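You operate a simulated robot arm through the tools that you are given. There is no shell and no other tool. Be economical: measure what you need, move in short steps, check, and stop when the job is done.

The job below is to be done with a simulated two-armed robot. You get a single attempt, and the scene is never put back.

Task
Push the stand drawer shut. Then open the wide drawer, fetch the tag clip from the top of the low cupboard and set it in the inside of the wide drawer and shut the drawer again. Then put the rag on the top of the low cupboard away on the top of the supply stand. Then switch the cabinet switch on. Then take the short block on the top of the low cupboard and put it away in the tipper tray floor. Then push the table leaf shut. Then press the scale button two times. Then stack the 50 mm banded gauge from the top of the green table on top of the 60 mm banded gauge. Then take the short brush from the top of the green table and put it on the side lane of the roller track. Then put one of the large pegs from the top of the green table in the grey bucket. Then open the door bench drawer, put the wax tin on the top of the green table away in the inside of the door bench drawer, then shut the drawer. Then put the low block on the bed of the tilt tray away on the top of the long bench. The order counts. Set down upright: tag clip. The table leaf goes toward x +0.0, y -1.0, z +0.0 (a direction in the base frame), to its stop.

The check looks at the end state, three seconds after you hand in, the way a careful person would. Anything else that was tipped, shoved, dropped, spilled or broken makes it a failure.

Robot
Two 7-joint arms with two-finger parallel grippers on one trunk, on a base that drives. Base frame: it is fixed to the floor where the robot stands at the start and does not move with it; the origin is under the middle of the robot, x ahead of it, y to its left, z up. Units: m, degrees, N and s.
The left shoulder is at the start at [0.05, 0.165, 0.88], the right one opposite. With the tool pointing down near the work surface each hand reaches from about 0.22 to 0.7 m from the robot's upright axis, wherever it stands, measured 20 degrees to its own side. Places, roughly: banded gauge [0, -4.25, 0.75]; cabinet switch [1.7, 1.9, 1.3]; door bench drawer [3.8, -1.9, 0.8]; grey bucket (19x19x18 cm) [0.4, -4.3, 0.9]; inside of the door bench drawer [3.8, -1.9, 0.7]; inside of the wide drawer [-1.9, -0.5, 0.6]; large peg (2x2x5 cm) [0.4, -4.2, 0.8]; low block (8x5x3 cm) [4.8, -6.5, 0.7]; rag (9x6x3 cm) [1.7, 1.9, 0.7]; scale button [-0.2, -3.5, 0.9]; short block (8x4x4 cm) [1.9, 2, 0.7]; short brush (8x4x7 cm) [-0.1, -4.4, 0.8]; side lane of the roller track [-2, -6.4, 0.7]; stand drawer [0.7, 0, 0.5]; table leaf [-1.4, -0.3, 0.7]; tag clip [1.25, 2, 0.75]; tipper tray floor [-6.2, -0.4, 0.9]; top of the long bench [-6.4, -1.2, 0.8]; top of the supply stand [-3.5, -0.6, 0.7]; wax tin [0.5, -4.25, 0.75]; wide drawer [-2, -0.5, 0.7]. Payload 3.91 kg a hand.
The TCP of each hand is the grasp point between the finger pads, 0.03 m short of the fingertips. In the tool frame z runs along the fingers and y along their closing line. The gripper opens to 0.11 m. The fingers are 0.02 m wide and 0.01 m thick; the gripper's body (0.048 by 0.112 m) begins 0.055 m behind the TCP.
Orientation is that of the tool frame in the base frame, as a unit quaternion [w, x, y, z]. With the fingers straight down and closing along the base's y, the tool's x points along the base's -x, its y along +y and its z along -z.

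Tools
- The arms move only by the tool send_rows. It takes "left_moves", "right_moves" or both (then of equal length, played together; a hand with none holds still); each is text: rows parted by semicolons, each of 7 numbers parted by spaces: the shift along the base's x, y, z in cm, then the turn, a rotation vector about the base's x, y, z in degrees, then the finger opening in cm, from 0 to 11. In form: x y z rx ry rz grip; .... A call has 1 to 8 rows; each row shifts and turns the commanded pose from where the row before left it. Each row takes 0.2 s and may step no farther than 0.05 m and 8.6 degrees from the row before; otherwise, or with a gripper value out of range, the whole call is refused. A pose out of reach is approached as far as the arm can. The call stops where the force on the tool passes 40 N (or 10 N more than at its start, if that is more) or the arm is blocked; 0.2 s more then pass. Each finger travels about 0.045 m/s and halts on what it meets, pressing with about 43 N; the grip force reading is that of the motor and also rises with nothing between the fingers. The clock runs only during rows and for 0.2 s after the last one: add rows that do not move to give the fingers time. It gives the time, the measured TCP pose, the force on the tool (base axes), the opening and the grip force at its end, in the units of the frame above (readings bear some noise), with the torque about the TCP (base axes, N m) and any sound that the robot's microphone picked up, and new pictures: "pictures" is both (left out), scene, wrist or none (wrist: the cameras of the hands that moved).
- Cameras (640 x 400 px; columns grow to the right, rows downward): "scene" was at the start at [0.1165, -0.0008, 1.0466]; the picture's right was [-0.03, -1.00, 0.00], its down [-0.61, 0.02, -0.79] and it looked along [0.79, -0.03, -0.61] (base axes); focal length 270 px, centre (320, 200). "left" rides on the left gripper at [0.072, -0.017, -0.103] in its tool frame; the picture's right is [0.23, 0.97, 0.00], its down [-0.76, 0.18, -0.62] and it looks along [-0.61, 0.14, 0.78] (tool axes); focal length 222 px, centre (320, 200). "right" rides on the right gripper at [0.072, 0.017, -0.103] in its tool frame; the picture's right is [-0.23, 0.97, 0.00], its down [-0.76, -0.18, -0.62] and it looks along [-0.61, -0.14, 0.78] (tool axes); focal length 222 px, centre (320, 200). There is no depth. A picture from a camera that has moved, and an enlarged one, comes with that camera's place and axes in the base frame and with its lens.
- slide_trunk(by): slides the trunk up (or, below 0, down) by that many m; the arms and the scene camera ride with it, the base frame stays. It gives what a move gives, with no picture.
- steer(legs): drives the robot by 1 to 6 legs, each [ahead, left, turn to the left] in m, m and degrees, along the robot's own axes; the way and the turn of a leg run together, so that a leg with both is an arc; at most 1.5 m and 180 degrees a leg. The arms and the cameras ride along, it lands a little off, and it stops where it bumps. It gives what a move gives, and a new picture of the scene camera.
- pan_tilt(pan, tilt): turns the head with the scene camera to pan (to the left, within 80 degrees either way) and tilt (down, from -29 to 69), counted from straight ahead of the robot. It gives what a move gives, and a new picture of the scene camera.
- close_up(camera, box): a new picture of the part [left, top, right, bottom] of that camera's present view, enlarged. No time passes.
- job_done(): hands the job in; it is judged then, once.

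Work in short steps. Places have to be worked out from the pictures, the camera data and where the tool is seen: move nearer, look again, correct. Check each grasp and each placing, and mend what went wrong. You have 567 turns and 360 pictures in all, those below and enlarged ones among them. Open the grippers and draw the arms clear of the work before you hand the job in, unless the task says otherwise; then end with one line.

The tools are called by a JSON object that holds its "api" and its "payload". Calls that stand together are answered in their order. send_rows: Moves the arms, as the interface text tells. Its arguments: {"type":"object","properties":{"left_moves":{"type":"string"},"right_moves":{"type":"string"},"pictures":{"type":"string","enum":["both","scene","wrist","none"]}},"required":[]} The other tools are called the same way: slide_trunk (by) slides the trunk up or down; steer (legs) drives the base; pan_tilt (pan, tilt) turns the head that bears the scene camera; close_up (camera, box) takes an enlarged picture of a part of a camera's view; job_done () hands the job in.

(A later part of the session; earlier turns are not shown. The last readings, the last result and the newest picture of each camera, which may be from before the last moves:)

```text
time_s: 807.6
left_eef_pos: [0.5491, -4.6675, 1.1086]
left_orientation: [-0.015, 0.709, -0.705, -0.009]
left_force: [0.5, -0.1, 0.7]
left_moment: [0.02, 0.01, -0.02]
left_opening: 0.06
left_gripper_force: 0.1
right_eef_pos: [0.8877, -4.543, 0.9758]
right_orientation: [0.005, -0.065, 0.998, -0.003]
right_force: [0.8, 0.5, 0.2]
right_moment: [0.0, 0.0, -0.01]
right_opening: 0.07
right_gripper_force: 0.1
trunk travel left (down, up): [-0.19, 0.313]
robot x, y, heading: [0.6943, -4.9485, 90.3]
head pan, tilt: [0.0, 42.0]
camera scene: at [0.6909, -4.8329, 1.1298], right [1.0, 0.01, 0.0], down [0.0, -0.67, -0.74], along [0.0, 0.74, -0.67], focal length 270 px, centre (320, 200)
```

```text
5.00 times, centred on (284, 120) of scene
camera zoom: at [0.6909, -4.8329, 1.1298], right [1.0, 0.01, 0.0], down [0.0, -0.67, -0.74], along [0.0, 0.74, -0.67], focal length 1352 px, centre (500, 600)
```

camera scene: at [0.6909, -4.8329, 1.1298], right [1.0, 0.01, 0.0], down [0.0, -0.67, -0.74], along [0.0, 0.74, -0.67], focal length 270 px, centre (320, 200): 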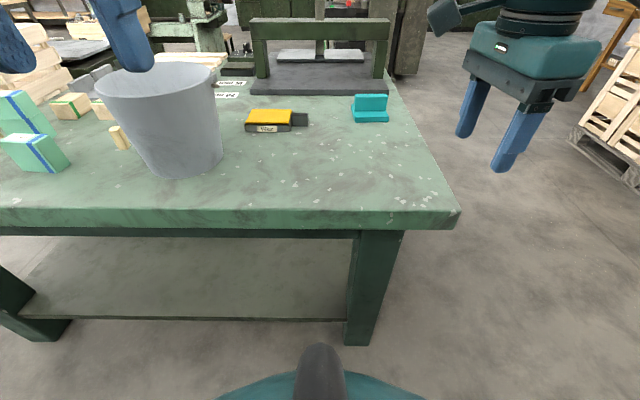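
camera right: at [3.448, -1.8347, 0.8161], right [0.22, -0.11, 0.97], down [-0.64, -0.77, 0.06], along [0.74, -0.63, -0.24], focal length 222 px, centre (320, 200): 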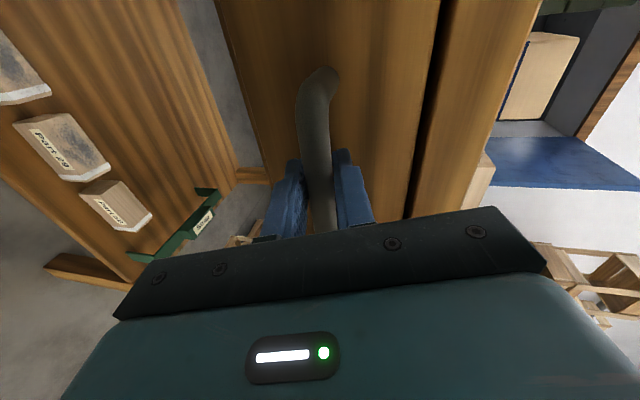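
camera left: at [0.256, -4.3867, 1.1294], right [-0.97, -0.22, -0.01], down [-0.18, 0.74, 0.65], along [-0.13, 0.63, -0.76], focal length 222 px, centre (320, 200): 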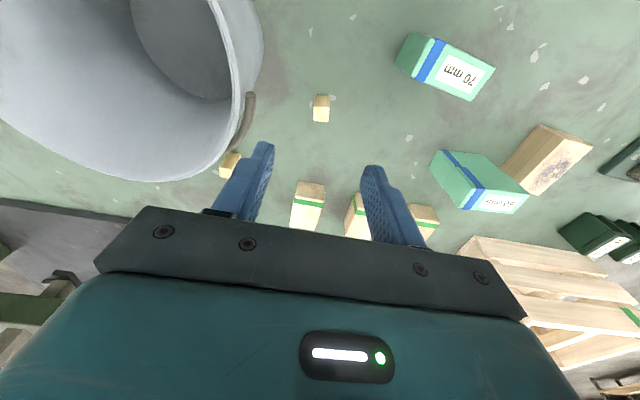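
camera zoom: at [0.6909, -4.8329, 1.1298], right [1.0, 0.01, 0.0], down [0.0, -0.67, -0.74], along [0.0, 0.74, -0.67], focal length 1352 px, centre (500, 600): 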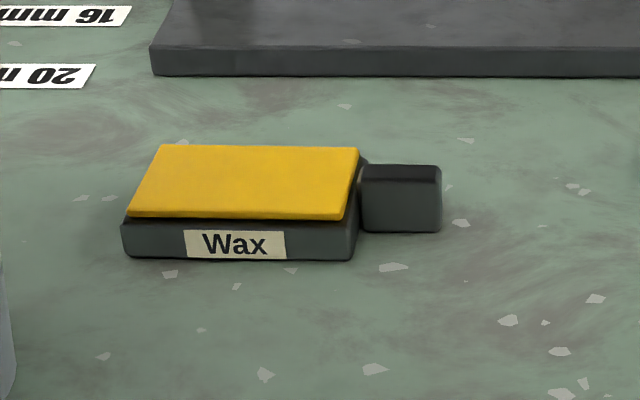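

The wax tin is about 11.6×8 cm with a side lug, centred near (0.56, -4.175), top z≈0.825. I'll grip it across its 8 cm depth with the right hand.

{"api": "steer", "payload": {"legs": [[0.13, 0.17, 0]]}}

{"api": "send_rows", "payload": {"right_moves": "-3 3.5 0 0 0 0 9; -3 3.5 0 0 0 0 10; -3 3.5 0 0 0 0 11; -3 3.5 0 0 0 0 11; -2 3.5 0 0 0 0 11; -2 2 0 0 0 0 11", "pictures": "wrist"}}

```text
time_s: 809.2
left_eef_pos: [0.3787, -4.5381, 1.1089]
left_orientation: [-0.015, 0.709, -0.705, -0.009]
left_force: [0.5, -0.8, -0.4]
left_moment: [-0.02, -0.01, 0.01]
left_opening: 0.0601
left_gripper_force: 0.1
right_eef_pos: [0.7183, -4.4131, 0.9765]
right_orientation: [0.004, -0.065, 0.998, -0.005]
right_force: [-0.6, -0.6, 0.0]
right_moment: [0.03, 0.0, 0.0]
right_opening: 0.0699
right_gripper_force: 0.1
trunk travel left (down, up): [-0.19, 0.313]
robot x, y, heading: [0.5208, -4.819, 90.3]
head pan, tilt: [0.0, 42.0]
camera scene: at [0.5217, -4.7049, 1.1298], right [1.0, 0.0, 0.0], down [0.0, -0.67, -0.74], along [0.0, 0.74, -0.67], focal length 270 px, centre (320, 200)
```

scene: 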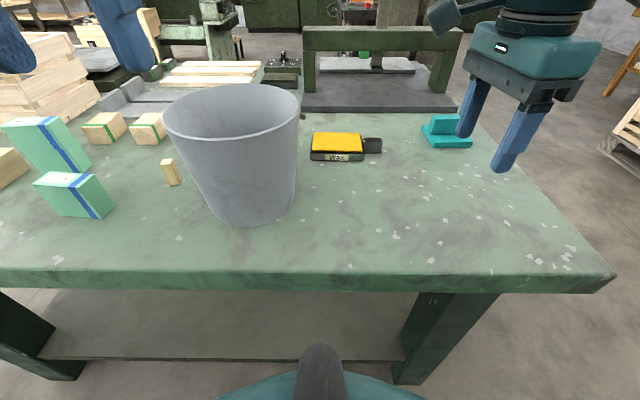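

```text
time_s: 810.6
left_eef_pos: [0.38, -4.5388, 1.109]
left_orientation: [-0.014, 0.709, -0.705, -0.009]
left_force: [-0.5, 0.4, -0.7]
left_moment: [0.0, -0.01, -0.01]
left_opening: 0.0599
left_gripper_force: 0.0
right_eef_pos: [0.5607, -4.2236, 0.9745]
right_orientation: [0.005, -0.066, 0.998, -0.003]
right_force: [0.5, 0.0, 0.3]
right_moment: [-0.01, 0.04, 0.02]
right_opening: 0.1099
right_gripper_force: 0.1
right hand out of reach, approached as far as the arm can: row 6
trunk travel left (down, up): [-0.19, 0.313]
robot x, y, heading: [0.5207, -4.8195, 90.2]
head pan, tilt: [0.0, 42.0]
camera right: at [0.4847, -4.2158, 1.0772], right [0.1, 1.0, 0.0], down [0.77, -0.07, 0.63], along [0.63, -0.07, -0.78], focal length 222 px, centre (320, 200)
```

right: 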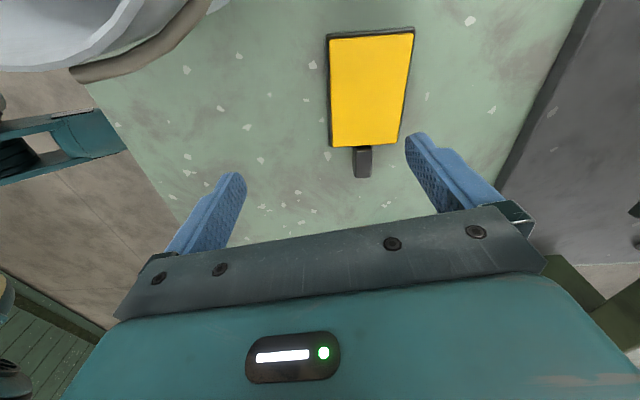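

The tin (lug on its east end) is square with the axes, centre (0.547, -4.173). I straighten the yaw and move the base up 5 cm.

{"api": "steer", "payload": {"legs": [[0.05, 0, 0]]}}

{"api": "send_rows", "payload": {"right_moves": "-1.2 0 -2 0 0 -7.4 11; 0 0 -3 0 0 0 11; 0 0 -3 0 0 0 11", "pictures": "wrist"}}

```text
time_s: 811.6
left_eef_pos: [0.3799, -4.4881, 1.1103]
left_orientation: [-0.014, 0.708, -0.706, -0.008]
left_force: [-0.6, -0.3, -0.8]
left_moment: [-0.04, 0.0, 0.01]
left_opening: 0.06
left_gripper_force: 0.0
right_eef_pos: [0.5609, -4.1735, 0.9752]
right_orientation: [0.005, -0.064, 0.998, -0.004]
right_force: [0.1, 0.8, -0.5]
right_moment: [-0.03, -0.01, 0.03]
right_opening: 0.1102
right_gripper_force: 0.1
trunk travel left (down, up): [-0.19, 0.313]
robot x, y, heading: [0.5228, -4.7692, 90.4]
head pan, tilt: [0.0, 42.0]
camera scene: at [0.5216, -4.6547, 1.1298], right [1.0, 0.0, 0.0], down [0.0, -0.67, -0.74], along [0.0, 0.74, -0.67], focal length 270 px, centre (320, 200)
```

scene: 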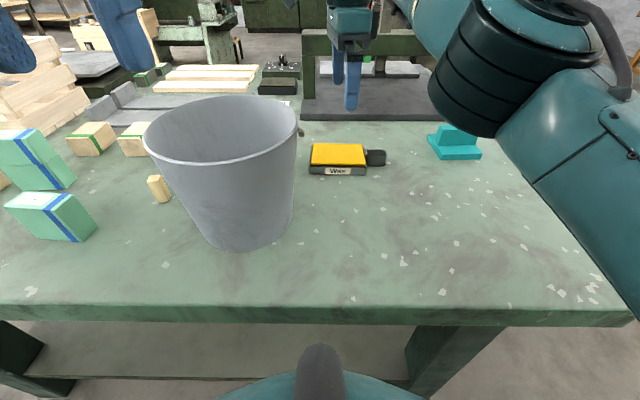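

```text
time_s: 812.4
left_eef_pos: [0.3795, -4.4882, 1.1091]
left_orientation: [-0.014, 0.709, -0.705, -0.008]
left_force: [0.2, -0.1, 0.6]
left_moment: [-0.01, -0.03, 0.0]
left_opening: 0.0602
left_gripper_force: 0.1
right_eef_pos: [0.5484, -4.1731, 0.8933]
right_orientation: [0.004, 0.001, 1.0, -0.003]
right_force: [0.1, -0.1, 0.3]
right_moment: [-0.02, -0.03, 0.01]
right_opening: 0.11
right_gripper_force: 0.1
trunk travel left (down, up): [-0.19, 0.313]
robot x, y, heading: [0.5229, -4.7692, 90.5]
head pan, tilt: [0.0, 42.0]
camera right: at [0.4745, -4.156, 0.9963], right [0.23, 0.97, -0.01], down [0.76, -0.17, 0.63], along [0.61, -0.15, -0.78], focal length 222 px, centre (320, 200)
```

right: 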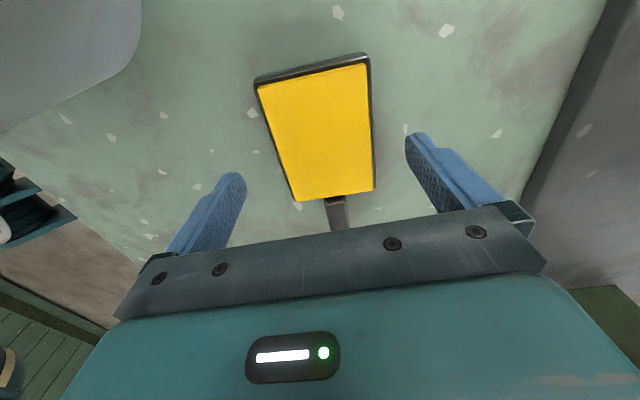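

Centred between the open fingers. I descend and close.

{"api": "send_rows", "payload": {"right_moves": "0 0 -2.5 0 0 0 11; 0 0 -2 0 0 0 11; 0 0 -1.2 0 0 0 11; 0 0 0 0 0 0 8; 0 0 0 0 0 0 6; 0 0 0 0 0 0 6; 0 0 0 0 0 0 6", "pictures": "wrist"}}

```text
time_s: 814.0
left_eef_pos: [0.3797, -4.4888, 1.1089]
left_orientation: [-0.015, 0.709, -0.705, -0.008]
left_force: [0.3, 0.8, 0.4]
left_moment: [0.0, 0.02, 0.0]
left_opening: 0.06
left_gripper_force: 0.1
right_eef_pos: [0.5488, -4.1736, 0.8371]
right_orientation: [0.004, -0.001, 1.0, -0.003]
right_force: [0.4, -0.6, -0.3]
right_moment: [0.06, 0.04, -0.04]
right_opening: 0.0856
right_gripper_force: 42.4
trunk travel left (down, up): [-0.19, 0.313]
robot x, y, heading: [0.5195, -4.7715, 90.3]
head pan, tilt: [0.0, 42.0]
camera right: at [0.475, -4.1562, 0.9401], right [0.23, 0.97, -0.01], down [0.76, -0.17, 0.63], along [0.61, -0.15, -0.78], focal length 222 px, centre (320, 200)
```

right: 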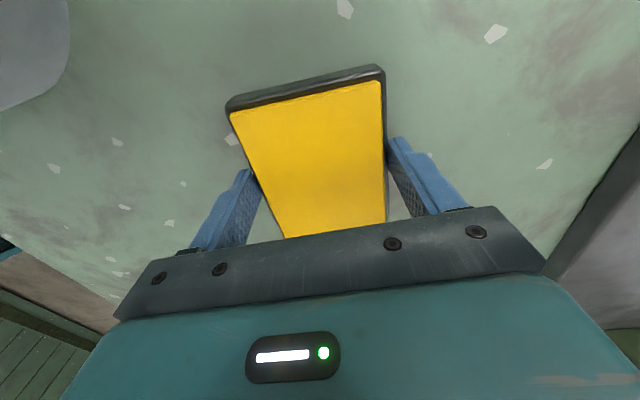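

The wax tin is gripped (8.6 cm). I lift it and back away.

{"api": "send_rows", "payload": {"right_moves": "0 0 3 0 0 0 6; 0 0 4 0 0 0 6; 0 0 4 0 0 0 6; 0 0 4 0 0 0 6; 0 -3 3 0 0 0 6; 0 -4 0 0 0 0 6", "pictures": "wrist"}}

```text
time_s: 815.4
left_eef_pos: [0.3785, -4.4892, 1.1081]
left_orientation: [-0.015, 0.709, -0.705, -0.009]
left_force: [1.0, 0.0, 0.7]
left_moment: [-0.01, -0.01, -0.03]
left_opening: 0.0602
left_gripper_force: 0.0
right_eef_pos: [0.5389, -4.2023, 1.0256]
right_orientation: [0.005, 0.0, 1.0, -0.004]
right_force: [0.2, -0.6, -2.6]
right_moment: [0.01, 0.09, 0.02]
right_opening: 0.0854
right_gripper_force: 43.3
right hand out of reach, approached as far as the arm can: row 4, 5, 6
trunk travel left (down, up): [-0.19, 0.313]
robot x, y, heading: [0.5226, -4.7707, 90.2]
head pan, tilt: [0.0, 42.0]
camera right: at [0.4648, -4.1853, 1.128], right [0.23, 0.97, -0.01], down [0.76, -0.17, 0.63], along [0.61, -0.15, -0.78], focal length 222 px, centre (320, 200)
```

right: 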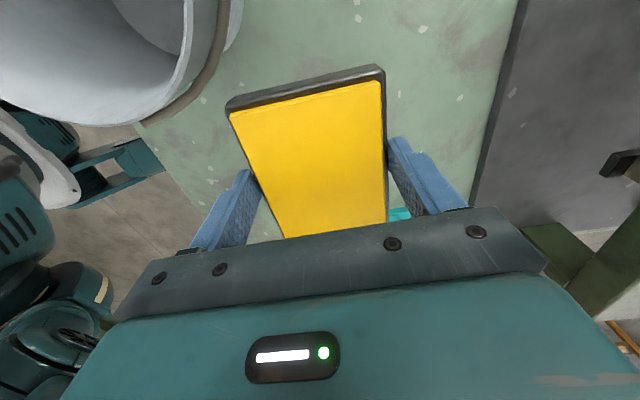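

Held level. I raise the trunk a bit and drive back to the door bench.

{"api": "slide_trunk", "payload": {"by": 0.1}}

{"api": "steer", "payload": {"legs": [[-0.45, 0, 0], [0, -1.4, 0], [1.2, 0, 0], [1.2, 0, 0], [0.7, 0, 0], [0, 0, -90]]}}

```text
time_s: 816.7
left_eef_pos: [0.3795, -4.4882, 1.2084]
left_orientation: [-0.015, 0.709, -0.705, -0.009]
left_force: [-0.6, -0.4, 0.4]
left_moment: [-0.01, 0.0, 0.01]
left_opening: 0.0598
left_gripper_force: 0.0
right_eef_pos: [0.5377, -4.2033, 1.1255]
right_orientation: [0.004, 0.0, 1.0, -0.003]
right_force: [0.2, 0.4, -3.5]
right_moment: [-0.03, 0.06, -0.01]
right_opening: 0.0858
right_gripper_force: 42.5
trunk travel left (down, up): [-0.29, 0.213]
robot x, y, heading: [0.5242, -4.7703, 90.2]
head pan, tilt: [0.0, 42.0]
```

```text
time_s: 844.5
left_eef_pos: [2.2499, -2.0119, 1.2096]
left_orientation: [0.016, 0.02, 1.0, -0.004]
left_force: [0.0, -0.4, -0.5]
left_moment: [-0.01, 0.03, 0.0]
left_opening: 0.0599
left_gripper_force: 0.1
right_eef_pos: [2.5297, -2.1834, 1.1255]
right_orientation: [0.0, 0.723, 0.691, -0.006]
right_force: [-1.0, 0.3, -3.5]
right_moment: [0.04, -0.01, 0.01]
right_opening: 0.0856
right_gripper_force: 43.0
trunk travel left (down, up): [-0.29, 0.213]
robot x, y, heading: [1.9604, -2.1407, -2.3]
head pan, tilt: [0.0, 42.0]
camera scene: at [2.0767, -2.1442, 1.2298], right [-0.04, -1.0, 0.0], down [-0.67, 0.03, -0.74], along [0.74, -0.03, -0.67], focal length 270 px, centre (320, 200)
```

scene: 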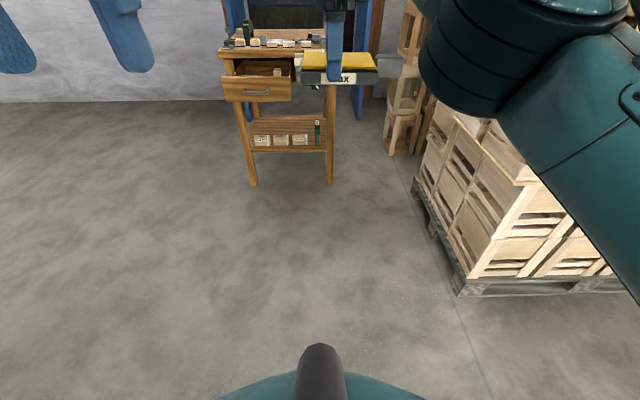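

I straighten heading, shift left and approach so the tin will be over the open drawer.

{"api": "steer", "payload": {"legs": [[0, 0, 2.3], [0, 0.27, 0], [0.8, 0, 0]]}}

{"api": "send_rows", "payload": {"right_moves": "0 0 -1 0 0 0 6", "pictures": "wrist"}}

```text
time_s: 850.7
left_eef_pos: [3.0382, -1.721, 1.209]
left_orientation: [0.017, -0.006, 1.0, -0.005]
left_force: [0.0, 0.6, -0.4]
left_moment: [0.01, 0.02, 0.01]
left_opening: 0.0603
left_gripper_force: 0.1
right_eef_pos: [3.327, -1.8795, 1.1253]
right_orientation: [0.001, 0.705, 0.709, -0.006]
right_force: [-0.3, 0.1, -2.9]
right_moment: [0.03, -0.01, 0.01]
right_opening: 0.0855
right_gripper_force: 43.1
trunk travel left (down, up): [-0.29, 0.213]
robot x, y, heading: [2.7583, -1.8659, 0.8]
head pan, tilt: [0.0, 42.0]
camera scene: at [2.8725, -1.8624, 1.2298], right [0.01, -1.0, 0.0], down [-0.67, -0.01, -0.74], along [0.74, 0.01, -0.67], focal length 270 px, centre (320, 200)
```

scene: 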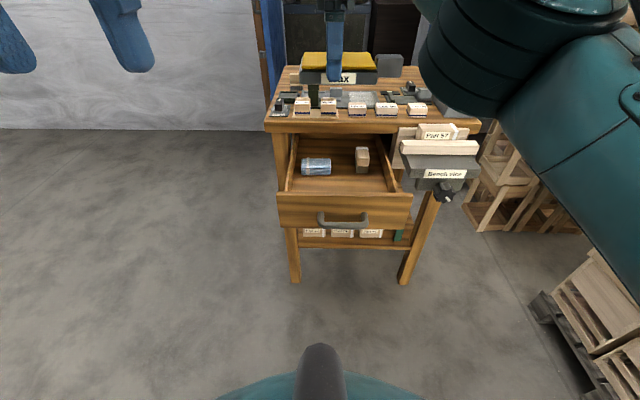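

```text
time_s: 851.1
left_eef_pos: [3.0379, -1.7212, 1.2097]
left_orientation: [0.017, -0.006, 1.0, -0.004]
left_force: [-0.2, -0.1, -0.2]
left_moment: [-0.01, -0.02, 0.0]
left_opening: 0.0599
left_gripper_force: 0.0
right_eef_pos: [3.3297, -1.8784, 1.1161]
right_orientation: [0.0, 0.705, 0.709, -0.007]
right_force: [-0.8, -0.4, -2.5]
right_moment: [0.03, 0.0, 0.01]
right_opening: 0.0855
right_gripper_force: 42.8
right hand out of reach, approached as far as the arm can: row 1
trunk travel left (down, up): [-0.29, 0.213]
robot x, y, heading: [2.7583, -1.8646, 0.7]
head pan, tilt: [0.0, 42.0]
camera right: at [3.3459, -1.8048, 1.2184], right [0.98, -0.22, -0.01], down [-0.17, -0.76, 0.63], along [-0.14, -0.61, -0.78], focal length 222 px, centre (320, 200)
```

right: 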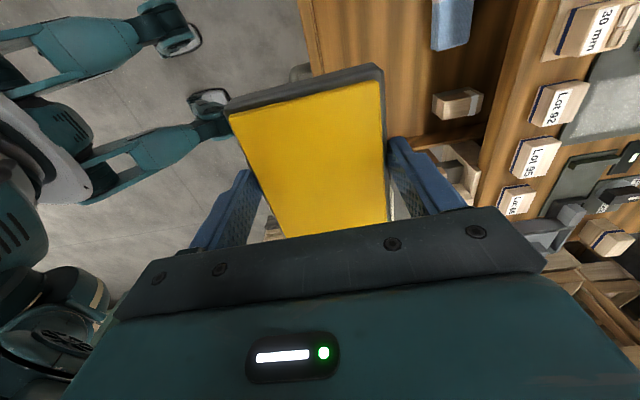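

Free floor in the drawer: x 3.33…3.51, y -1.80…-2.04. I shift the base to bring the tin to (3.42, -1.915) and lower with the trunk.

{"api": "steer", "payload": {"legs": [[0.09, -0.038, 0]]}}

{"api": "slide_trunk", "payload": {"by": -0.24}}

{"api": "send_rows", "payload": {"right_moves": "0 0 0 0 0 0 6", "pictures": "both"}}

```text
time_s: 852.2
left_eef_pos: [3.1299, -1.7595, 1.2083]
left_orientation: [0.016, -0.006, 1.0, -0.005]
left_force: [0.6, -0.6, 0.1]
left_moment: [0.0, 0.01, 0.03]
left_opening: 0.0599
left_gripper_force: 0.0
right_eef_pos: [3.4205, -1.9164, 1.1165]
right_orientation: [-0.001, 0.705, 0.709, -0.007]
right_force: [-0.2, -0.4, -3.5]
right_moment: [0.09, 0.05, 0.01]
right_opening: 0.0853
right_gripper_force: 42.2
trunk travel left (down, up): [-0.29, 0.213]
robot x, y, heading: [2.8482, -1.9031, 0.6]
head pan, tilt: [0.0, 42.0]
camera scene: at [2.9637, -1.8993, 1.2297], right [0.01, -1.0, 0.0], down [-0.67, -0.01, -0.74], along [0.74, 0.01, -0.67], focal length 270 px, centre (320, 200)
```

scene: 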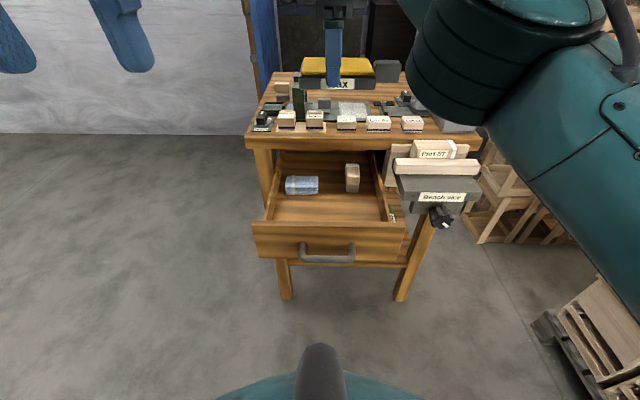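

```text
time_s: 854.8
left_eef_pos: [3.1292, -1.7582, 0.9692]
left_orientation: [0.017, -0.006, 1.0, -0.004]
left_force: [0.2, 0.1, 0.2]
left_moment: [0.01, 0.01, -0.03]
left_opening: 0.06
left_gripper_force: 0.1
right_eef_pos: [3.4197, -1.9149, 0.8765]
right_orientation: [0.0, 0.704, 0.71, -0.007]
right_force: [-0.9, 0.2, -2.2]
right_moment: [0.04, 0.01, 0.02]
right_opening: 0.0854
right_gripper_force: 43.6
trunk travel left (down, up): [-0.05, 0.453]
robot x, y, heading: [2.8519, -1.8997, 0.7]
head pan, tilt: [0.0, 42.0]
```

```text
time_s: 855.1
left_eef_pos: [3.1292, -1.7587, 0.9693]
left_orientation: [0.017, -0.007, 1.0, -0.004]
left_force: [0.5, 0.0, 0.0]
left_moment: [-0.01, 0.02, 0.0]
left_opening: 0.06
left_gripper_force: 0.0
right_eef_pos: [3.4206, -1.9141, 0.8764]
right_orientation: [0.0, 0.704, 0.71, -0.007]
right_force: [-0.1, -0.4, -3.2]
right_moment: [0.04, -0.05, 0.0]
right_opening: 0.0853
right_gripper_force: 43.6
trunk travel left (down, up): [-0.05, 0.453]
robot x, y, heading: [2.8479, -1.9038, 0.6]
head pan, tilt: [0.0, 42.0]
camera scene: at [2.9629, -1.899, 0.9898], right [0.01, -1.0, 0.0], down [-0.67, -0.01, -0.74], along [0.74, 0.01, -0.67], focal length 270 px, centre (320, 200)
camera right: at [3.4362, -1.8416, 0.9788], right [0.98, -0.22, -0.01], down [-0.17, -0.76, 0.63], along [-0.14, -0.61, -0.78], focal length 222 px, centre (320, 200)
```

scene: 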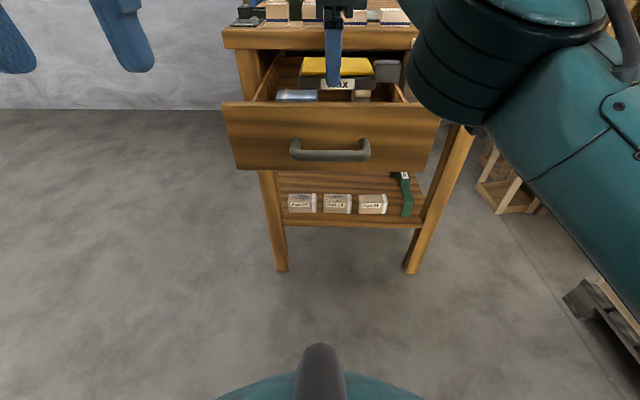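
right: 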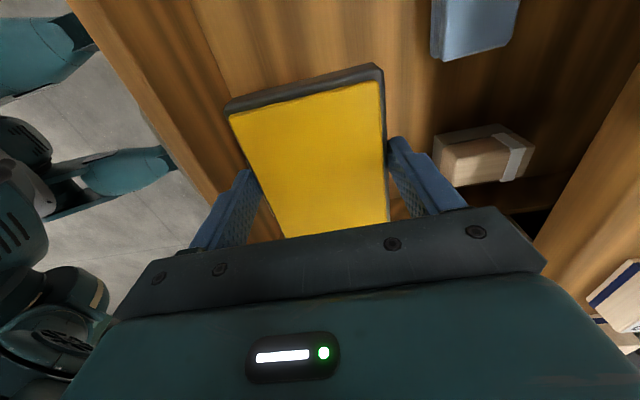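

Good clearance. I lower with the remaining trunk travel, then by small steps.

{"api": "slide_trunk", "payload": {"by": -0.045}}

{"api": "send_rows", "payload": {"right_moves": "0 0 -1 0 0 0 6; 0 0 -1 0 0 0 6; 0 0 -0.8 0 0 0 6", "pictures": "wrist"}}

```text
time_s: 856.0
left_eef_pos: [3.1289, -1.7593, 0.9244]
left_orientation: [0.017, -0.006, 1.0, -0.004]
left_force: [0.1, 0.5, 0.6]
left_moment: [0.02, 0.0, -0.01]
left_opening: 0.0599
left_gripper_force: 0.0
right_eef_pos: [3.4204, -1.9144, 0.8309]
right_orientation: [-0.001, 0.704, 0.71, -0.006]
right_force: [-0.1, 0.4, -3.0]
right_moment: [0.05, -0.02, 0.02]
right_opening: 0.0856
right_gripper_force: 43.3
trunk travel left (down, up): [-0.005, 0.498]
robot x, y, heading: [2.8462, -1.8996, 0.8]
head pan, tilt: [0.0, 42.0]
```

```text
time_s: 856.8
left_eef_pos: [3.1295, -1.7585, 0.9246]
left_orientation: [0.017, -0.006, 1.0, -0.005]
left_force: [-0.2, -0.5, 0.5]
left_moment: [0.0, 0.01, 0.02]
left_opening: 0.0601
left_gripper_force: 0.0
right_eef_pos: [3.4287, -1.911, 0.8066]
right_orientation: [0.0, 0.705, 0.71, -0.007]
right_force: [-0.7, 0.5, -2.4]
right_moment: [0.02, -0.01, -0.03]
right_opening: 0.0856
right_gripper_force: 42.5
right hand out of reach, approached as far as the arm can: row 1, 2
trunk travel left (down, up): [-0.005, 0.498]
robot x, y, heading: [2.8442, -1.9036, 0.6]
head pan, tilt: [0.0, 42.0]
camera right: at [3.4452, -1.8382, 0.9092], right [0.98, -0.22, -0.01], down [-0.17, -0.76, 0.63], along [-0.15, -0.62, -0.77], focal length 222 px, centre (320, 200)
```

right: 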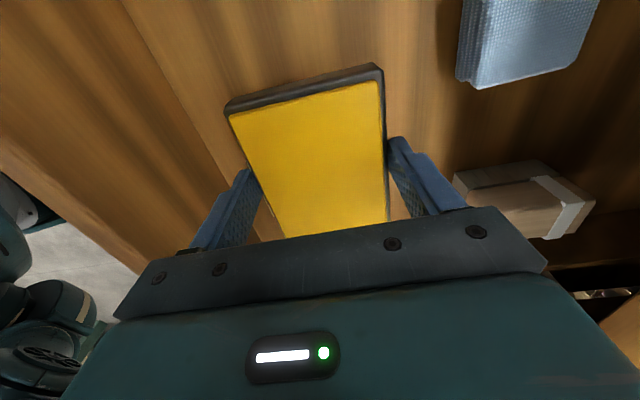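

I compensate the forward drift by backing 1 cm and continue down.

{"api": "steer", "payload": {"legs": [[-0.013, 0, 0]]}}

{"api": "send_rows", "payload": {"right_moves": "0 0 -0.7 0 0 0 6; 0 0 -0.6 0 0 0 6; 0 0 -0.5 0 0 0 6; 0 0 -0.5 0 0 0 6; 0 0 -0.4 0 0 0 6", "pictures": "none"}}

```text
time_s: 857.6
left_eef_pos: [3.1157, -1.7588, 0.9241]
left_orientation: [0.017, -0.005, 1.0, -0.004]
left_force: [-0.2, 0.9, 0.3]
left_moment: [0.0, 0.02, 0.02]
left_opening: 0.0601
left_gripper_force: 0.0
right_eef_pos: [3.4159, -1.9108, 0.8074]
right_orientation: [-0.001, 0.704, 0.71, -0.007]
right_force: [0.0, -0.4, -3.9]
right_moment: [0.07, -0.01, 0.03]
right_opening: 0.0856
right_gripper_force: 43.5
trunk travel left (down, up): [-0.005, 0.498]
robot x, y, heading: [2.8344, -1.9037, 0.5]
head pan, tilt: [0.0, 42.0]
camera scene: at [2.9498, -1.8992, 0.9448], right [0.01, -1.0, 0.0], down [-0.67, -0.01, -0.74], along [0.74, 0.01, -0.67], focal length 270 px, centre (320, 200)
```

scene: 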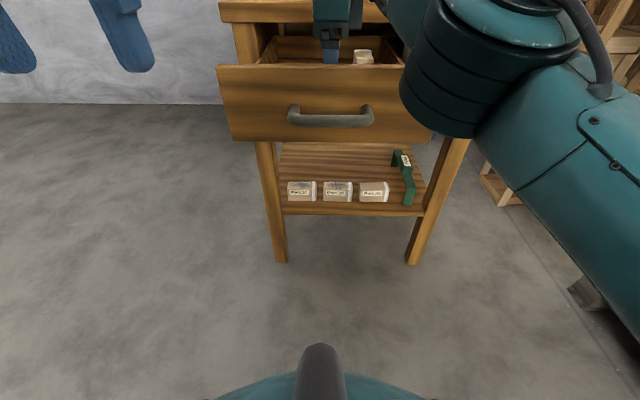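

```text
time_s: 858.8
left_eef_pos: [3.1156, -1.7586, 0.924]
left_orientation: [0.018, -0.006, 1.0, -0.005]
left_force: [-0.7, 0.8, 0.3]
left_moment: [0.01, 0.0, -0.01]
left_opening: 0.0603
left_gripper_force: 0.1
right_eef_pos: [3.4229, -1.9078, 0.7818]
right_orientation: [0.0, 0.704, 0.71, -0.009]
right_force: [-0.3, -0.7, -3.9]
right_moment: [0.05, -0.02, 0.03]
right_opening: 0.0855
right_gripper_force: 42.5
right hand out of reach, approached as far as the arm can: row 2, 4
trunk travel left (down, up): [-0.005, 0.498]
robot x, y, heading: [2.8346, -1.9032, 0.8]
head pan, tilt: [0.0, 42.0]
```

{"api": "send_rows", "payload": {"right_moves": "0 0 -0.5 0 0 0 6; 0 0 -0.4 0 0 0 6; 0 0 -0.4 0 0 0 6; 0 0 -0.4 0 0 0 6", "pictures": "wrist"}}

```text
time_s: 859.8
left_eef_pos: [3.1152, -1.7589, 0.9239]
left_orientation: [0.018, -0.007, 1.0, -0.005]
left_force: [-0.7, 1.3, 0.0]
left_moment: [0.03, -0.01, -0.01]
left_opening: 0.0601
left_gripper_force: 0.0
right_eef_pos: [3.4257, -1.908, 0.7776]
right_orientation: [0.005, 0.705, 0.709, -0.002]
right_force: [2.0, 1.2, 18.9]
right_moment: [-0.29, 0.75, 0.14]
right_opening: 0.0856
right_gripper_force: 42.7
right hand out of reach, approached as far as the arm can: row 2
trunk travel left (down, up): [-0.005, 0.498]
robot x, y, heading: [2.8365, -1.9011, 0.7]
head pan, tilt: [0.0, 42.0]
stopped in row 4 (right hand): the force on the tool passed its limit (the readings are from after the stop); the commanded pose is now the measured one
camera right: at [3.4417, -1.8343, 0.88], right [0.97, -0.22, 0.0], down [-0.18, -0.76, 0.63], along [-0.14, -0.61, -0.78], focal length 222 px, centre (320, 200)
```

right: 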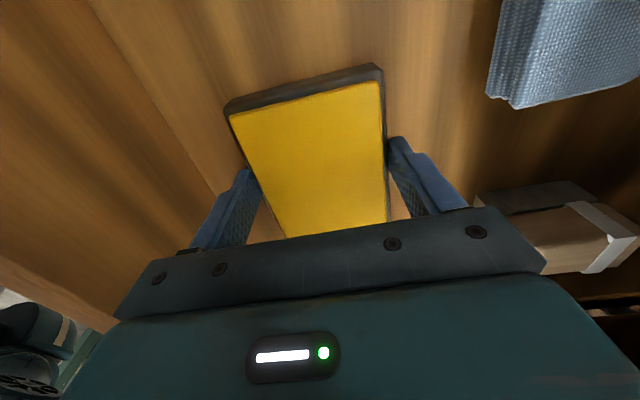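

Contact with the drawer floor. I open slightly and rise.

{"api": "send_rows", "payload": {"right_moves": "0 0 0.2 0 0 0 7.5; 0 0 0 0 0 0 9.8; 0 0 0 0 0 0 10.2; 0 0 0 0 0 0 10.2; 0 0 1.5 0 0 0 10.2; 0 0 3 0 0 0 10.2; 0 0 3 0 0 0 10.2; 0 0 3 0 0 0 10.2", "pictures": "wrist"}}

```text
time_s: 861.5
left_eef_pos: [3.1164, -1.7588, 0.9237]
left_orientation: [0.017, -0.006, 1.0, -0.004]
left_force: [0.2, -0.4, -0.2]
left_moment: [0.01, -0.01, 0.0]
left_opening: 0.06
left_gripper_force: 0.0
right_eef_pos: [3.4002, -1.9197, 0.851]
right_orientation: [0.003, 0.705, 0.709, -0.004]
right_force: [0.3, -0.5, 1.1]
right_moment: [0.0, 0.0, -0.05]
right_opening: 0.102
right_gripper_force: 0.0
right hand out of reach, approached as far as the arm can: row 5, 6, 7, 8
trunk travel left (down, up): [-0.005, 0.498]
robot x, y, heading: [2.8312, -1.9028, 0.5]
head pan, tilt: [0.0, 42.0]
camera right: at [3.4164, -1.8452, 0.9534], right [0.97, -0.22, 0.0], down [-0.17, -0.76, 0.63], along [-0.14, -0.61, -0.78], focal length 222 px, centre (320, 200)
```

right: 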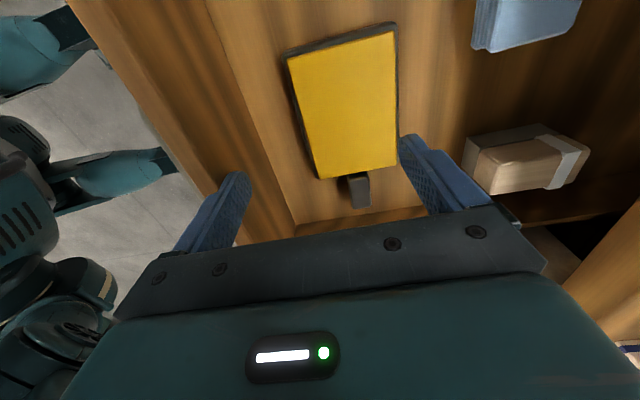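

The tin lies in the drawer. I raise the trunk, back off, and set the right hand as a forward fist to push it shut.

{"api": "slide_trunk", "payload": {"by": 0.15}}

{"api": "steer", "payload": {"legs": [[-0.2, 0.1, 0]]}}

{"api": "send_rows", "payload": {"right_moves": "-1 0 0 0 -8.5 0 5; -1 0 0 0 -8.5 0 0; -1 0 0 0 -8.5 0 0; -1 0 0 0 -8.5 0 0; -1 0 0 0 -8.5 0 0; -1 0 0 0 -8.5 0 0; -1 0 0 0 -8.5 0 0; -1 0 0 0 -8.5 0 0", "pictures": "none"}}

{"api": "slide_trunk", "payload": {"by": -0.09}}

{"api": "send_rows", "payload": {"right_moves": "0 0 -3 0 -3 0 0; 0 0 -3 0 -3 0 0; 0 0 -3 0 0 0 0; 0 0 -2 0 0 0 0", "pictures": "both"}}

```text
time_s: 863.3
left_eef_pos: [3.116, -1.7587, 1.074]
left_orientation: [0.018, -0.007, 1.0, -0.005]
left_force: [-1.1, 0.6, 0.2]
left_moment: [0.0, -0.01, 0.0]
left_opening: 0.0598
left_gripper_force: 0.0
right_eef_pos: [3.3999, -1.9196, 1.0012]
right_orientation: [0.002, 0.706, 0.708, -0.005]
right_force: [-0.4, 0.8, -0.4]
right_moment: [0.01, 0.01, 0.0]
right_opening: 0.102
right_gripper_force: 0.1
trunk travel left (down, up): [-0.155, 0.348]
robot x, y, heading: [2.8373, -1.8977, 0.4]
head pan, tilt: [0.0, 42.0]
```

```text
time_s: 865.0
left_eef_pos: [2.9132, -1.6627, 1.074]
left_orientation: [0.017, -0.007, 1.0, -0.004]
left_force: [0.6, -0.6, 0.3]
left_moment: [-0.02, 0.0, 0.01]
left_opening: 0.0603
left_gripper_force: 0.0
right_eef_pos: [3.1984, -1.8219, 1.0007]
right_orientation: [0.002, 0.705, 0.709, -0.005]
right_force: [-0.4, -0.4, 0.3]
right_moment: [-0.02, 0.0, 0.0]
right_opening: 0.1019
right_gripper_force: 0.1
trunk travel left (down, up): [-0.155, 0.348]
robot x, y, heading: [2.6314, -1.8072, 0.9]
head pan, tilt: [0.0, 42.0]
camera scene: at [2.7479, -1.803, 1.0949], right [0.01, -1.0, 0.0], down [-0.67, -0.01, -0.74], along [0.74, 0.01, -0.67], focal length 270 px, centre (320, 200)
```

scene: 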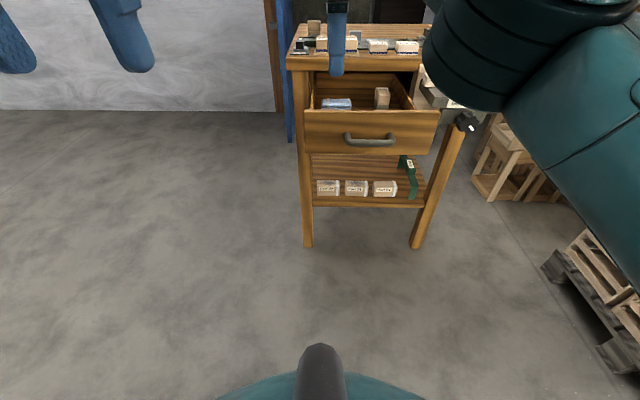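

```text
time_s: 866.8
left_eef_pos: [2.9154, -1.6621, 1.074]
left_orientation: [0.017, -0.007, 1.0, -0.004]
left_force: [0.8, -1.1, 0.5]
left_moment: [0.0, 0.01, 0.0]
left_opening: 0.0599
left_gripper_force: 0.1
right_eef_pos: [3.137, -1.8367, 1.0288]
right_orientation: [0.384, 0.596, 0.596, 0.376]
right_force: [-0.6, 0.0, -0.5]
right_moment: [0.03, -0.01, 0.05]
right_opening: 0.0
right_gripper_force: 38.1
right hand out of reach, approached as far as the arm can: row 1, 2
trunk travel left (down, up): [-0.155, 0.348]
robot x, y, heading: [2.6329, -1.8097, 0.8]
head pan, tilt: [0.0, 42.0]
```

```text
time_s: 868.0
left_eef_pos: [2.9144, -1.6625, 0.9835]
left_orientation: [0.018, -0.007, 1.0, -0.004]
left_force: [0.3, -0.4, 1.3]
left_moment: [-0.03, -0.03, 0.01]
left_opening: 0.0602
left_gripper_force: 0.1
right_eef_pos: [3.1364, -1.8359, 0.9389]
right_orientation: [0.384, 0.597, 0.596, 0.376]
right_force: [-0.4, 0.1, 0.8]
right_moment: [0.02, 0.02, -0.02]
right_opening: 0.0
right_gripper_force: 37.9
trunk travel left (down, up): [-0.065, 0.438]
robot x, y, heading: [2.6382, -1.8047, 0.6]
head pan, tilt: [0.0, 42.0]
```

```text
time_s: 869.0
left_eef_pos: [2.915, -1.6624, 0.9843]
left_orientation: [0.018, -0.007, 1.0, -0.005]
left_force: [-0.7, -0.1, 0.7]
left_moment: [0.01, 0.01, 0.0]
left_opening: 0.0602
left_gripper_force: 0.0
right_eef_pos: [3.1377, -1.8368, 0.828]
right_orientation: [0.415, 0.576, 0.575, 0.407]
right_force: [-0.4, -0.8, -0.2]
right_moment: [0.02, 0.03, 0.0]
right_opening: 0.0001
right_gripper_force: 37.8
trunk travel left (down, up): [-0.065, 0.438]
robot x, y, heading: [2.6342, -1.8075, 0.7]
head pan, tilt: [0.0, 42.0]
camera scene: at [2.748, -1.8031, 1.0049], right [0.01, -1.0, 0.0], down [-0.67, -0.01, -0.74], along [0.74, 0.01, -0.67], focal length 270 px, centre (320, 200)
camera right: at [3.0454, -1.7632, 0.8774], right [0.32, -0.22, 0.92], down [-0.65, -0.76, 0.04], along [0.69, -0.62, -0.38], focal length 222 px, centre (320, 200)
```

scene: 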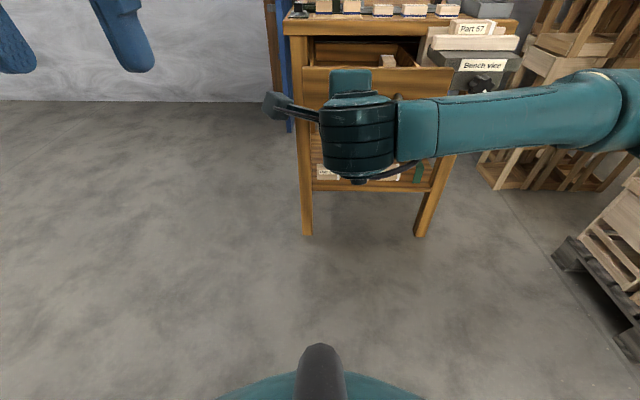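
right: 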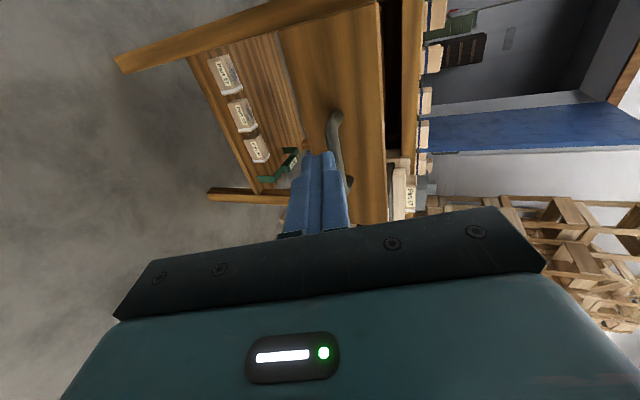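

I align the fist with the handle centre (y -1.91, z 0.787) and push by driving.

{"api": "send_rows", "payload": {"right_moves": "0 -2.5 -1 0 0 0 0; 0 -2.5 -1 0 0 0 0; 0 -2.3 -1 0 0 0 0; 0 0 0 0 0 0 0", "pictures": "none"}}

{"api": "steer", "payload": {"legs": [[0.2, 0, -0.6]]}}

{"api": "steer", "payload": {"legs": [[0.25, 0, 0]]}}

```text
time_s: 870.0
left_eef_pos: [2.914, -1.663, 0.9839]
left_orientation: [0.017, -0.008, 1.0, -0.005]
left_force: [-0.2, -0.3, 0.4]
left_moment: [-0.02, 0.01, 0.03]
left_opening: 0.0598
left_gripper_force: 0.2
right_eef_pos: [3.1386, -1.9088, 0.7993]
right_orientation: [0.414, 0.576, 0.576, 0.406]
right_force: [0.9, -0.2, 0.7]
right_moment: [-0.03, -0.01, -0.02]
right_opening: 0.0
right_gripper_force: 37.9
trunk travel left (down, up): [-0.065, 0.438]
robot x, y, heading: [2.6335, -1.8075, 0.7]
head pan, tilt: [0.0, 42.0]
```

```text
time_s: 871.6
left_eef_pos: [3.1143, -1.6646, 0.9843]
left_orientation: [0.018, 0.0, 1.0, -0.004]
left_force: [-0.4, 1.0, 0.3]
left_moment: [-0.02, -0.01, 0.0]
left_opening: 0.0597
left_gripper_force: 0.1
right_eef_pos: [3.3352, -1.9136, 0.7985]
right_orientation: [0.416, 0.579, 0.573, 0.403]
right_force: [0.1, 0.7, 0.4]
right_moment: [0.04, 0.0, 0.04]
right_opening: 0.0001
right_gripper_force: 38.1
trunk travel left (down, up): [-0.065, 0.438]
robot x, y, heading: [2.8321, -1.8037, 0.2]
head pan, tilt: [0.0, 42.0]
camera scene: at [2.9467, -1.803, 1.0049], right [0.0, -1.0, 0.0], down [-0.67, 0.0, -0.74], along [0.74, 0.0, -0.67], focal length 270 px, centre (320, 200)
```

scene: 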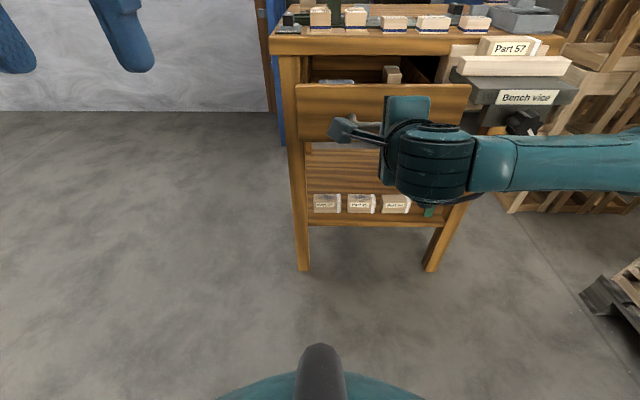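

```text
time_s: 873.2
left_eef_pos: [3.3019, -1.6649, 0.9848]
left_orientation: [0.017, 0.0, 1.0, -0.005]
left_force: [0.2, 0.3, -0.7]
left_moment: [0.0, -0.01, 0.0]
left_opening: 0.06
left_gripper_force: 0.2
right_eef_pos: [3.5168, -1.9137, 0.7998]
right_orientation: [0.416, 0.579, 0.574, 0.403]
right_force: [-6.2, -1.1, 1.5]
right_moment: [-0.01, 0.0, 0.04]
right_opening: 0.0
right_gripper_force: 38.0
trunk travel left (down, up): [-0.065, 0.438]
robot x, y, heading: [3.0141, -1.8036, -0.6]
head pan, tilt: [0.0, 42.0]
stopped in leg 1: the force on the tool passed its limit (the readings are from after the stop); the commanded pose is now the measured one
camera scene: at [3.1334, -1.8032, 1.0048], right [0.0, -1.0, 0.0], down [-0.67, 0.0, -0.74], along [0.74, 0.0, -0.67], focal length 270 px, centre (320, 200)
```

scene: 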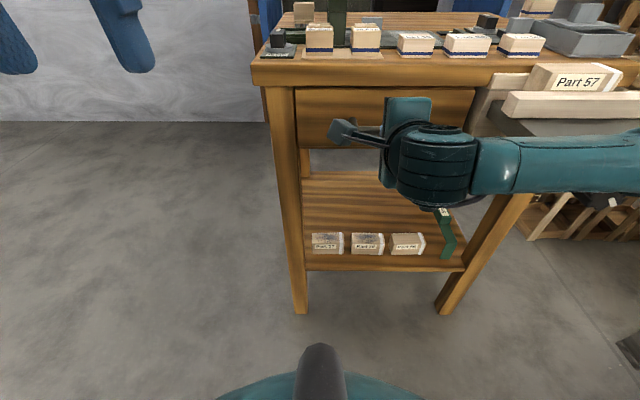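

It reached the stop where the handle originally was. I back off and verify.

{"api": "steer", "payload": {"legs": [[-0.35, 0, 0]]}}

{"api": "close_up", "payload": {"camera": "scene", "box": [260, 0, 500, 150]}}

```text
time_s: 875.5
left_eef_pos: [2.9541, -1.6638, 0.9829]
left_orientation: [0.016, 0.0, 1.0, -0.004]
left_force: [-0.2, -0.2, 0.4]
left_moment: [-0.01, -0.01, 0.04]
left_opening: 0.06
left_gripper_force: 0.1
right_eef_pos: [3.1681, -1.9126, 0.7989]
right_orientation: [0.415, 0.581, 0.574, 0.401]
right_force: [-0.3, -0.1, 0.4]
right_moment: [0.02, 0.0, 0.0]
right_opening: 0.0
right_gripper_force: 37.5
trunk travel left (down, up): [-0.065, 0.438]
robot x, y, heading: [2.6714, -1.8088, -0.3]
head pan, tilt: [0.0, 42.0]
camera scene: at [2.785, -1.8027, 1.0049], right [0.0, -1.0, 0.0], down [-0.67, 0.0, -0.74], along [0.74, 0.0, -0.67], focal length 270 px, centre (320, 200)
```

scene: 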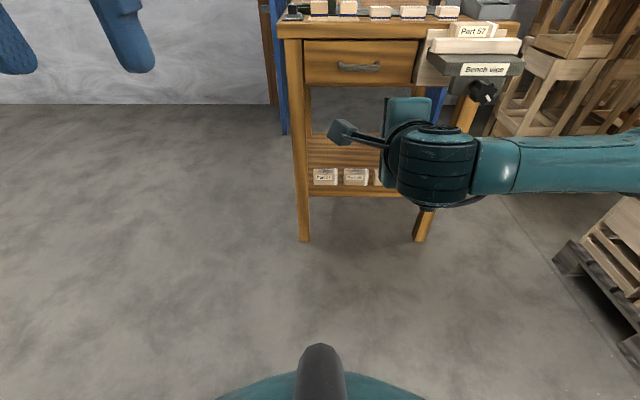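

```text
2.67 times, centred on (380, 75) of scene
camera zoom: at [2.785, -1.8027, 1.0049], right [0.0, -1.0, 0.0], down [-0.67, 0.0, -0.74], along [0.74, 0.0, -0.67], focal length 721 px, centre (160, 533)
```

zoom: 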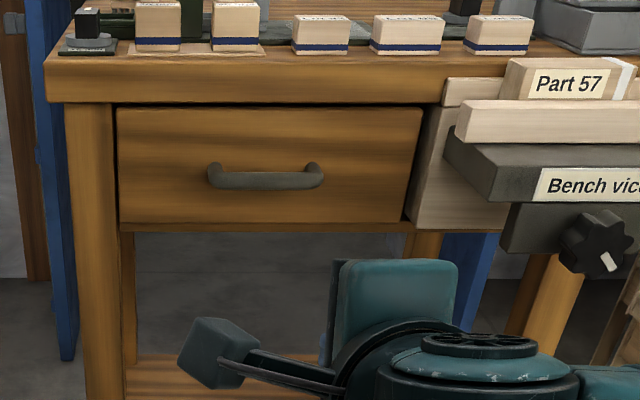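

The drawer is shut. Last: the low block on the tilt tray near (4.8, -6.5). I level the hand and drive south, looking east for a way.

{"api": "send_rows", "payload": {"right_moves": "-1 0 3 0 8.5 0 0; -1 0 3 0 8.5 0 0; 0 0 3 0 8.5 0 3; 0 0 3 0 8.5 0 5; 0 0 3 0 8.5 0 7; 0 0 0 0 8.5 0 7; 0 0 0 0 8.5 0 7; 0 0 0 0 8.5 0 7", "pictures": "none"}}

{"api": "steer", "payload": {"legs": [[-0.68, 0, 0], [0, 0, -90], [1.4, 0, 0], [1.4, 0, 0], [1.4, 0, 0]]}}

{"api": "slide_trunk", "payload": {"by": 0.15}}

{"api": "pan_tilt", "payload": {"pan": 70, "tilt": 15}}

```text
time_s: 877.2
left_eef_pos: [2.9541, -1.6651, 0.9841]
left_orientation: [0.016, 0.0, 1.0, -0.004]
left_force: [-0.2, 0.3, -0.4]
left_moment: [-0.02, 0.02, 0.05]
left_opening: 0.0601
left_gripper_force: 0.1
right_eef_pos: [3.1476, -1.9126, 0.949]
right_orientation: [0.022, 0.707, 0.707, 0.007]
right_force: [-0.3, -0.3, -0.2]
right_moment: [0.02, 0.04, 0.0]
right_opening: 0.07
right_gripper_force: 0.1
trunk travel left (down, up): [-0.065, 0.438]
robot x, y, heading: [2.6692, -1.8028, 0.1]
head pan, tilt: [0.0, 42.0]
```

```text
time_s: 904.5
left_eef_pos: [2.0407, -6.278, 0.9834]
left_orientation: [0.009, 0.714, 0.7, -0.015]
left_force: [0.5, -0.1, 0.5]
left_moment: [-0.01, -0.02, -0.02]
left_opening: 0.0599
left_gripper_force: 0.1
right_eef_pos: [1.7875, -6.4661, 0.9486]
right_orientation: [0.023, 1.0, -0.009, -0.011]
right_force: [0.2, -0.3, 0.1]
right_moment: [0.01, 0.0, 0.01]
right_opening: 0.0698
right_gripper_force: 0.1
trunk travel left (down, up): [-0.065, 0.438]
robot x, y, heading: [1.9104, -5.9918, -91.2]
head pan, tilt: [0.0, 42.0]
camera scene: at [1.9049, -6.1025, 1.0049], right [-1.0, 0.02, 0.0], down [0.02, 0.67, -0.74], along [-0.02, -0.74, -0.67], focal length 270 px, centre (320, 200)
```

scene: 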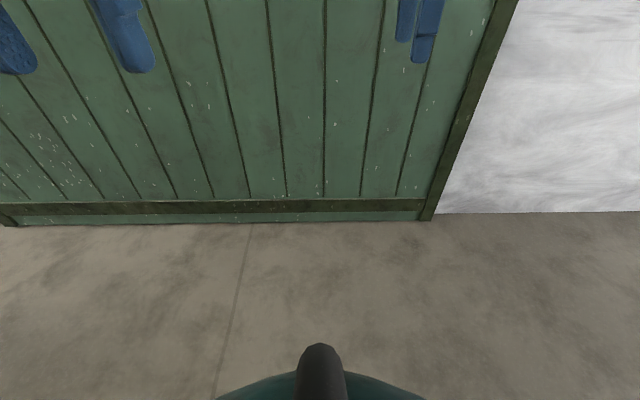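

```text
time_s: 906.3
left_eef_pos: [2.0413, -6.2776, 1.133]
left_orientation: [0.008, 0.714, 0.7, -0.014]
left_force: [-0.6, -0.2, 0.5]
left_moment: [-0.01, 0.0, -0.01]
left_opening: 0.0601
left_gripper_force: 0.0
right_eef_pos: [1.7867, -6.4669, 1.0978]
right_orientation: [0.023, 1.0, -0.009, -0.011]
right_force: [-0.3, 0.1, -0.8]
right_moment: [0.02, -0.04, -0.01]
right_opening: 0.07
right_gripper_force: 0.1
trunk travel left (down, up): [-0.215, 0.288]
robot x, y, heading: [1.9059, -5.992, -91.3]
head pan, tilt: [0.0, 42.0]
```

```text
time_s: 907.7
left_eef_pos: [2.0405, -6.2781, 1.1334]
left_orientation: [0.01, 0.715, 0.699, -0.015]
left_force: [-1.4, -0.4, 0.2]
left_moment: [0.0, 0.01, 0.0]
left_opening: 0.0599
left_gripper_force: 0.1
right_eef_pos: [1.7877, -6.4661, 1.0976]
right_orientation: [0.022, 1.0, -0.01, -0.012]
right_force: [0.6, -0.1, -0.7]
right_moment: [0.02, -0.01, -0.01]
right_opening: 0.0699
right_gripper_force: 0.0
trunk travel left (down, up): [-0.215, 0.288]
robot x, y, heading: [1.9072, -5.9915, -91.5]
head pan, tilt: [70.0, 15.0]
camera scene: at [1.9939, -6.0531, 1.1973], right [-0.37, -0.93, 0.0], down [-0.24, 0.09, -0.97], along [0.9, -0.35, -0.26], focal length 270 px, centre (320, 200)
```

scene: 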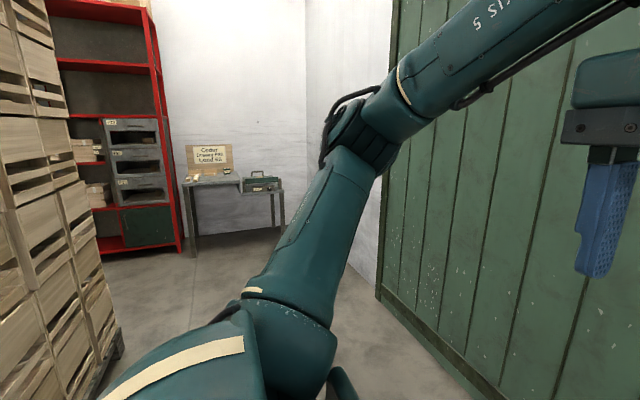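

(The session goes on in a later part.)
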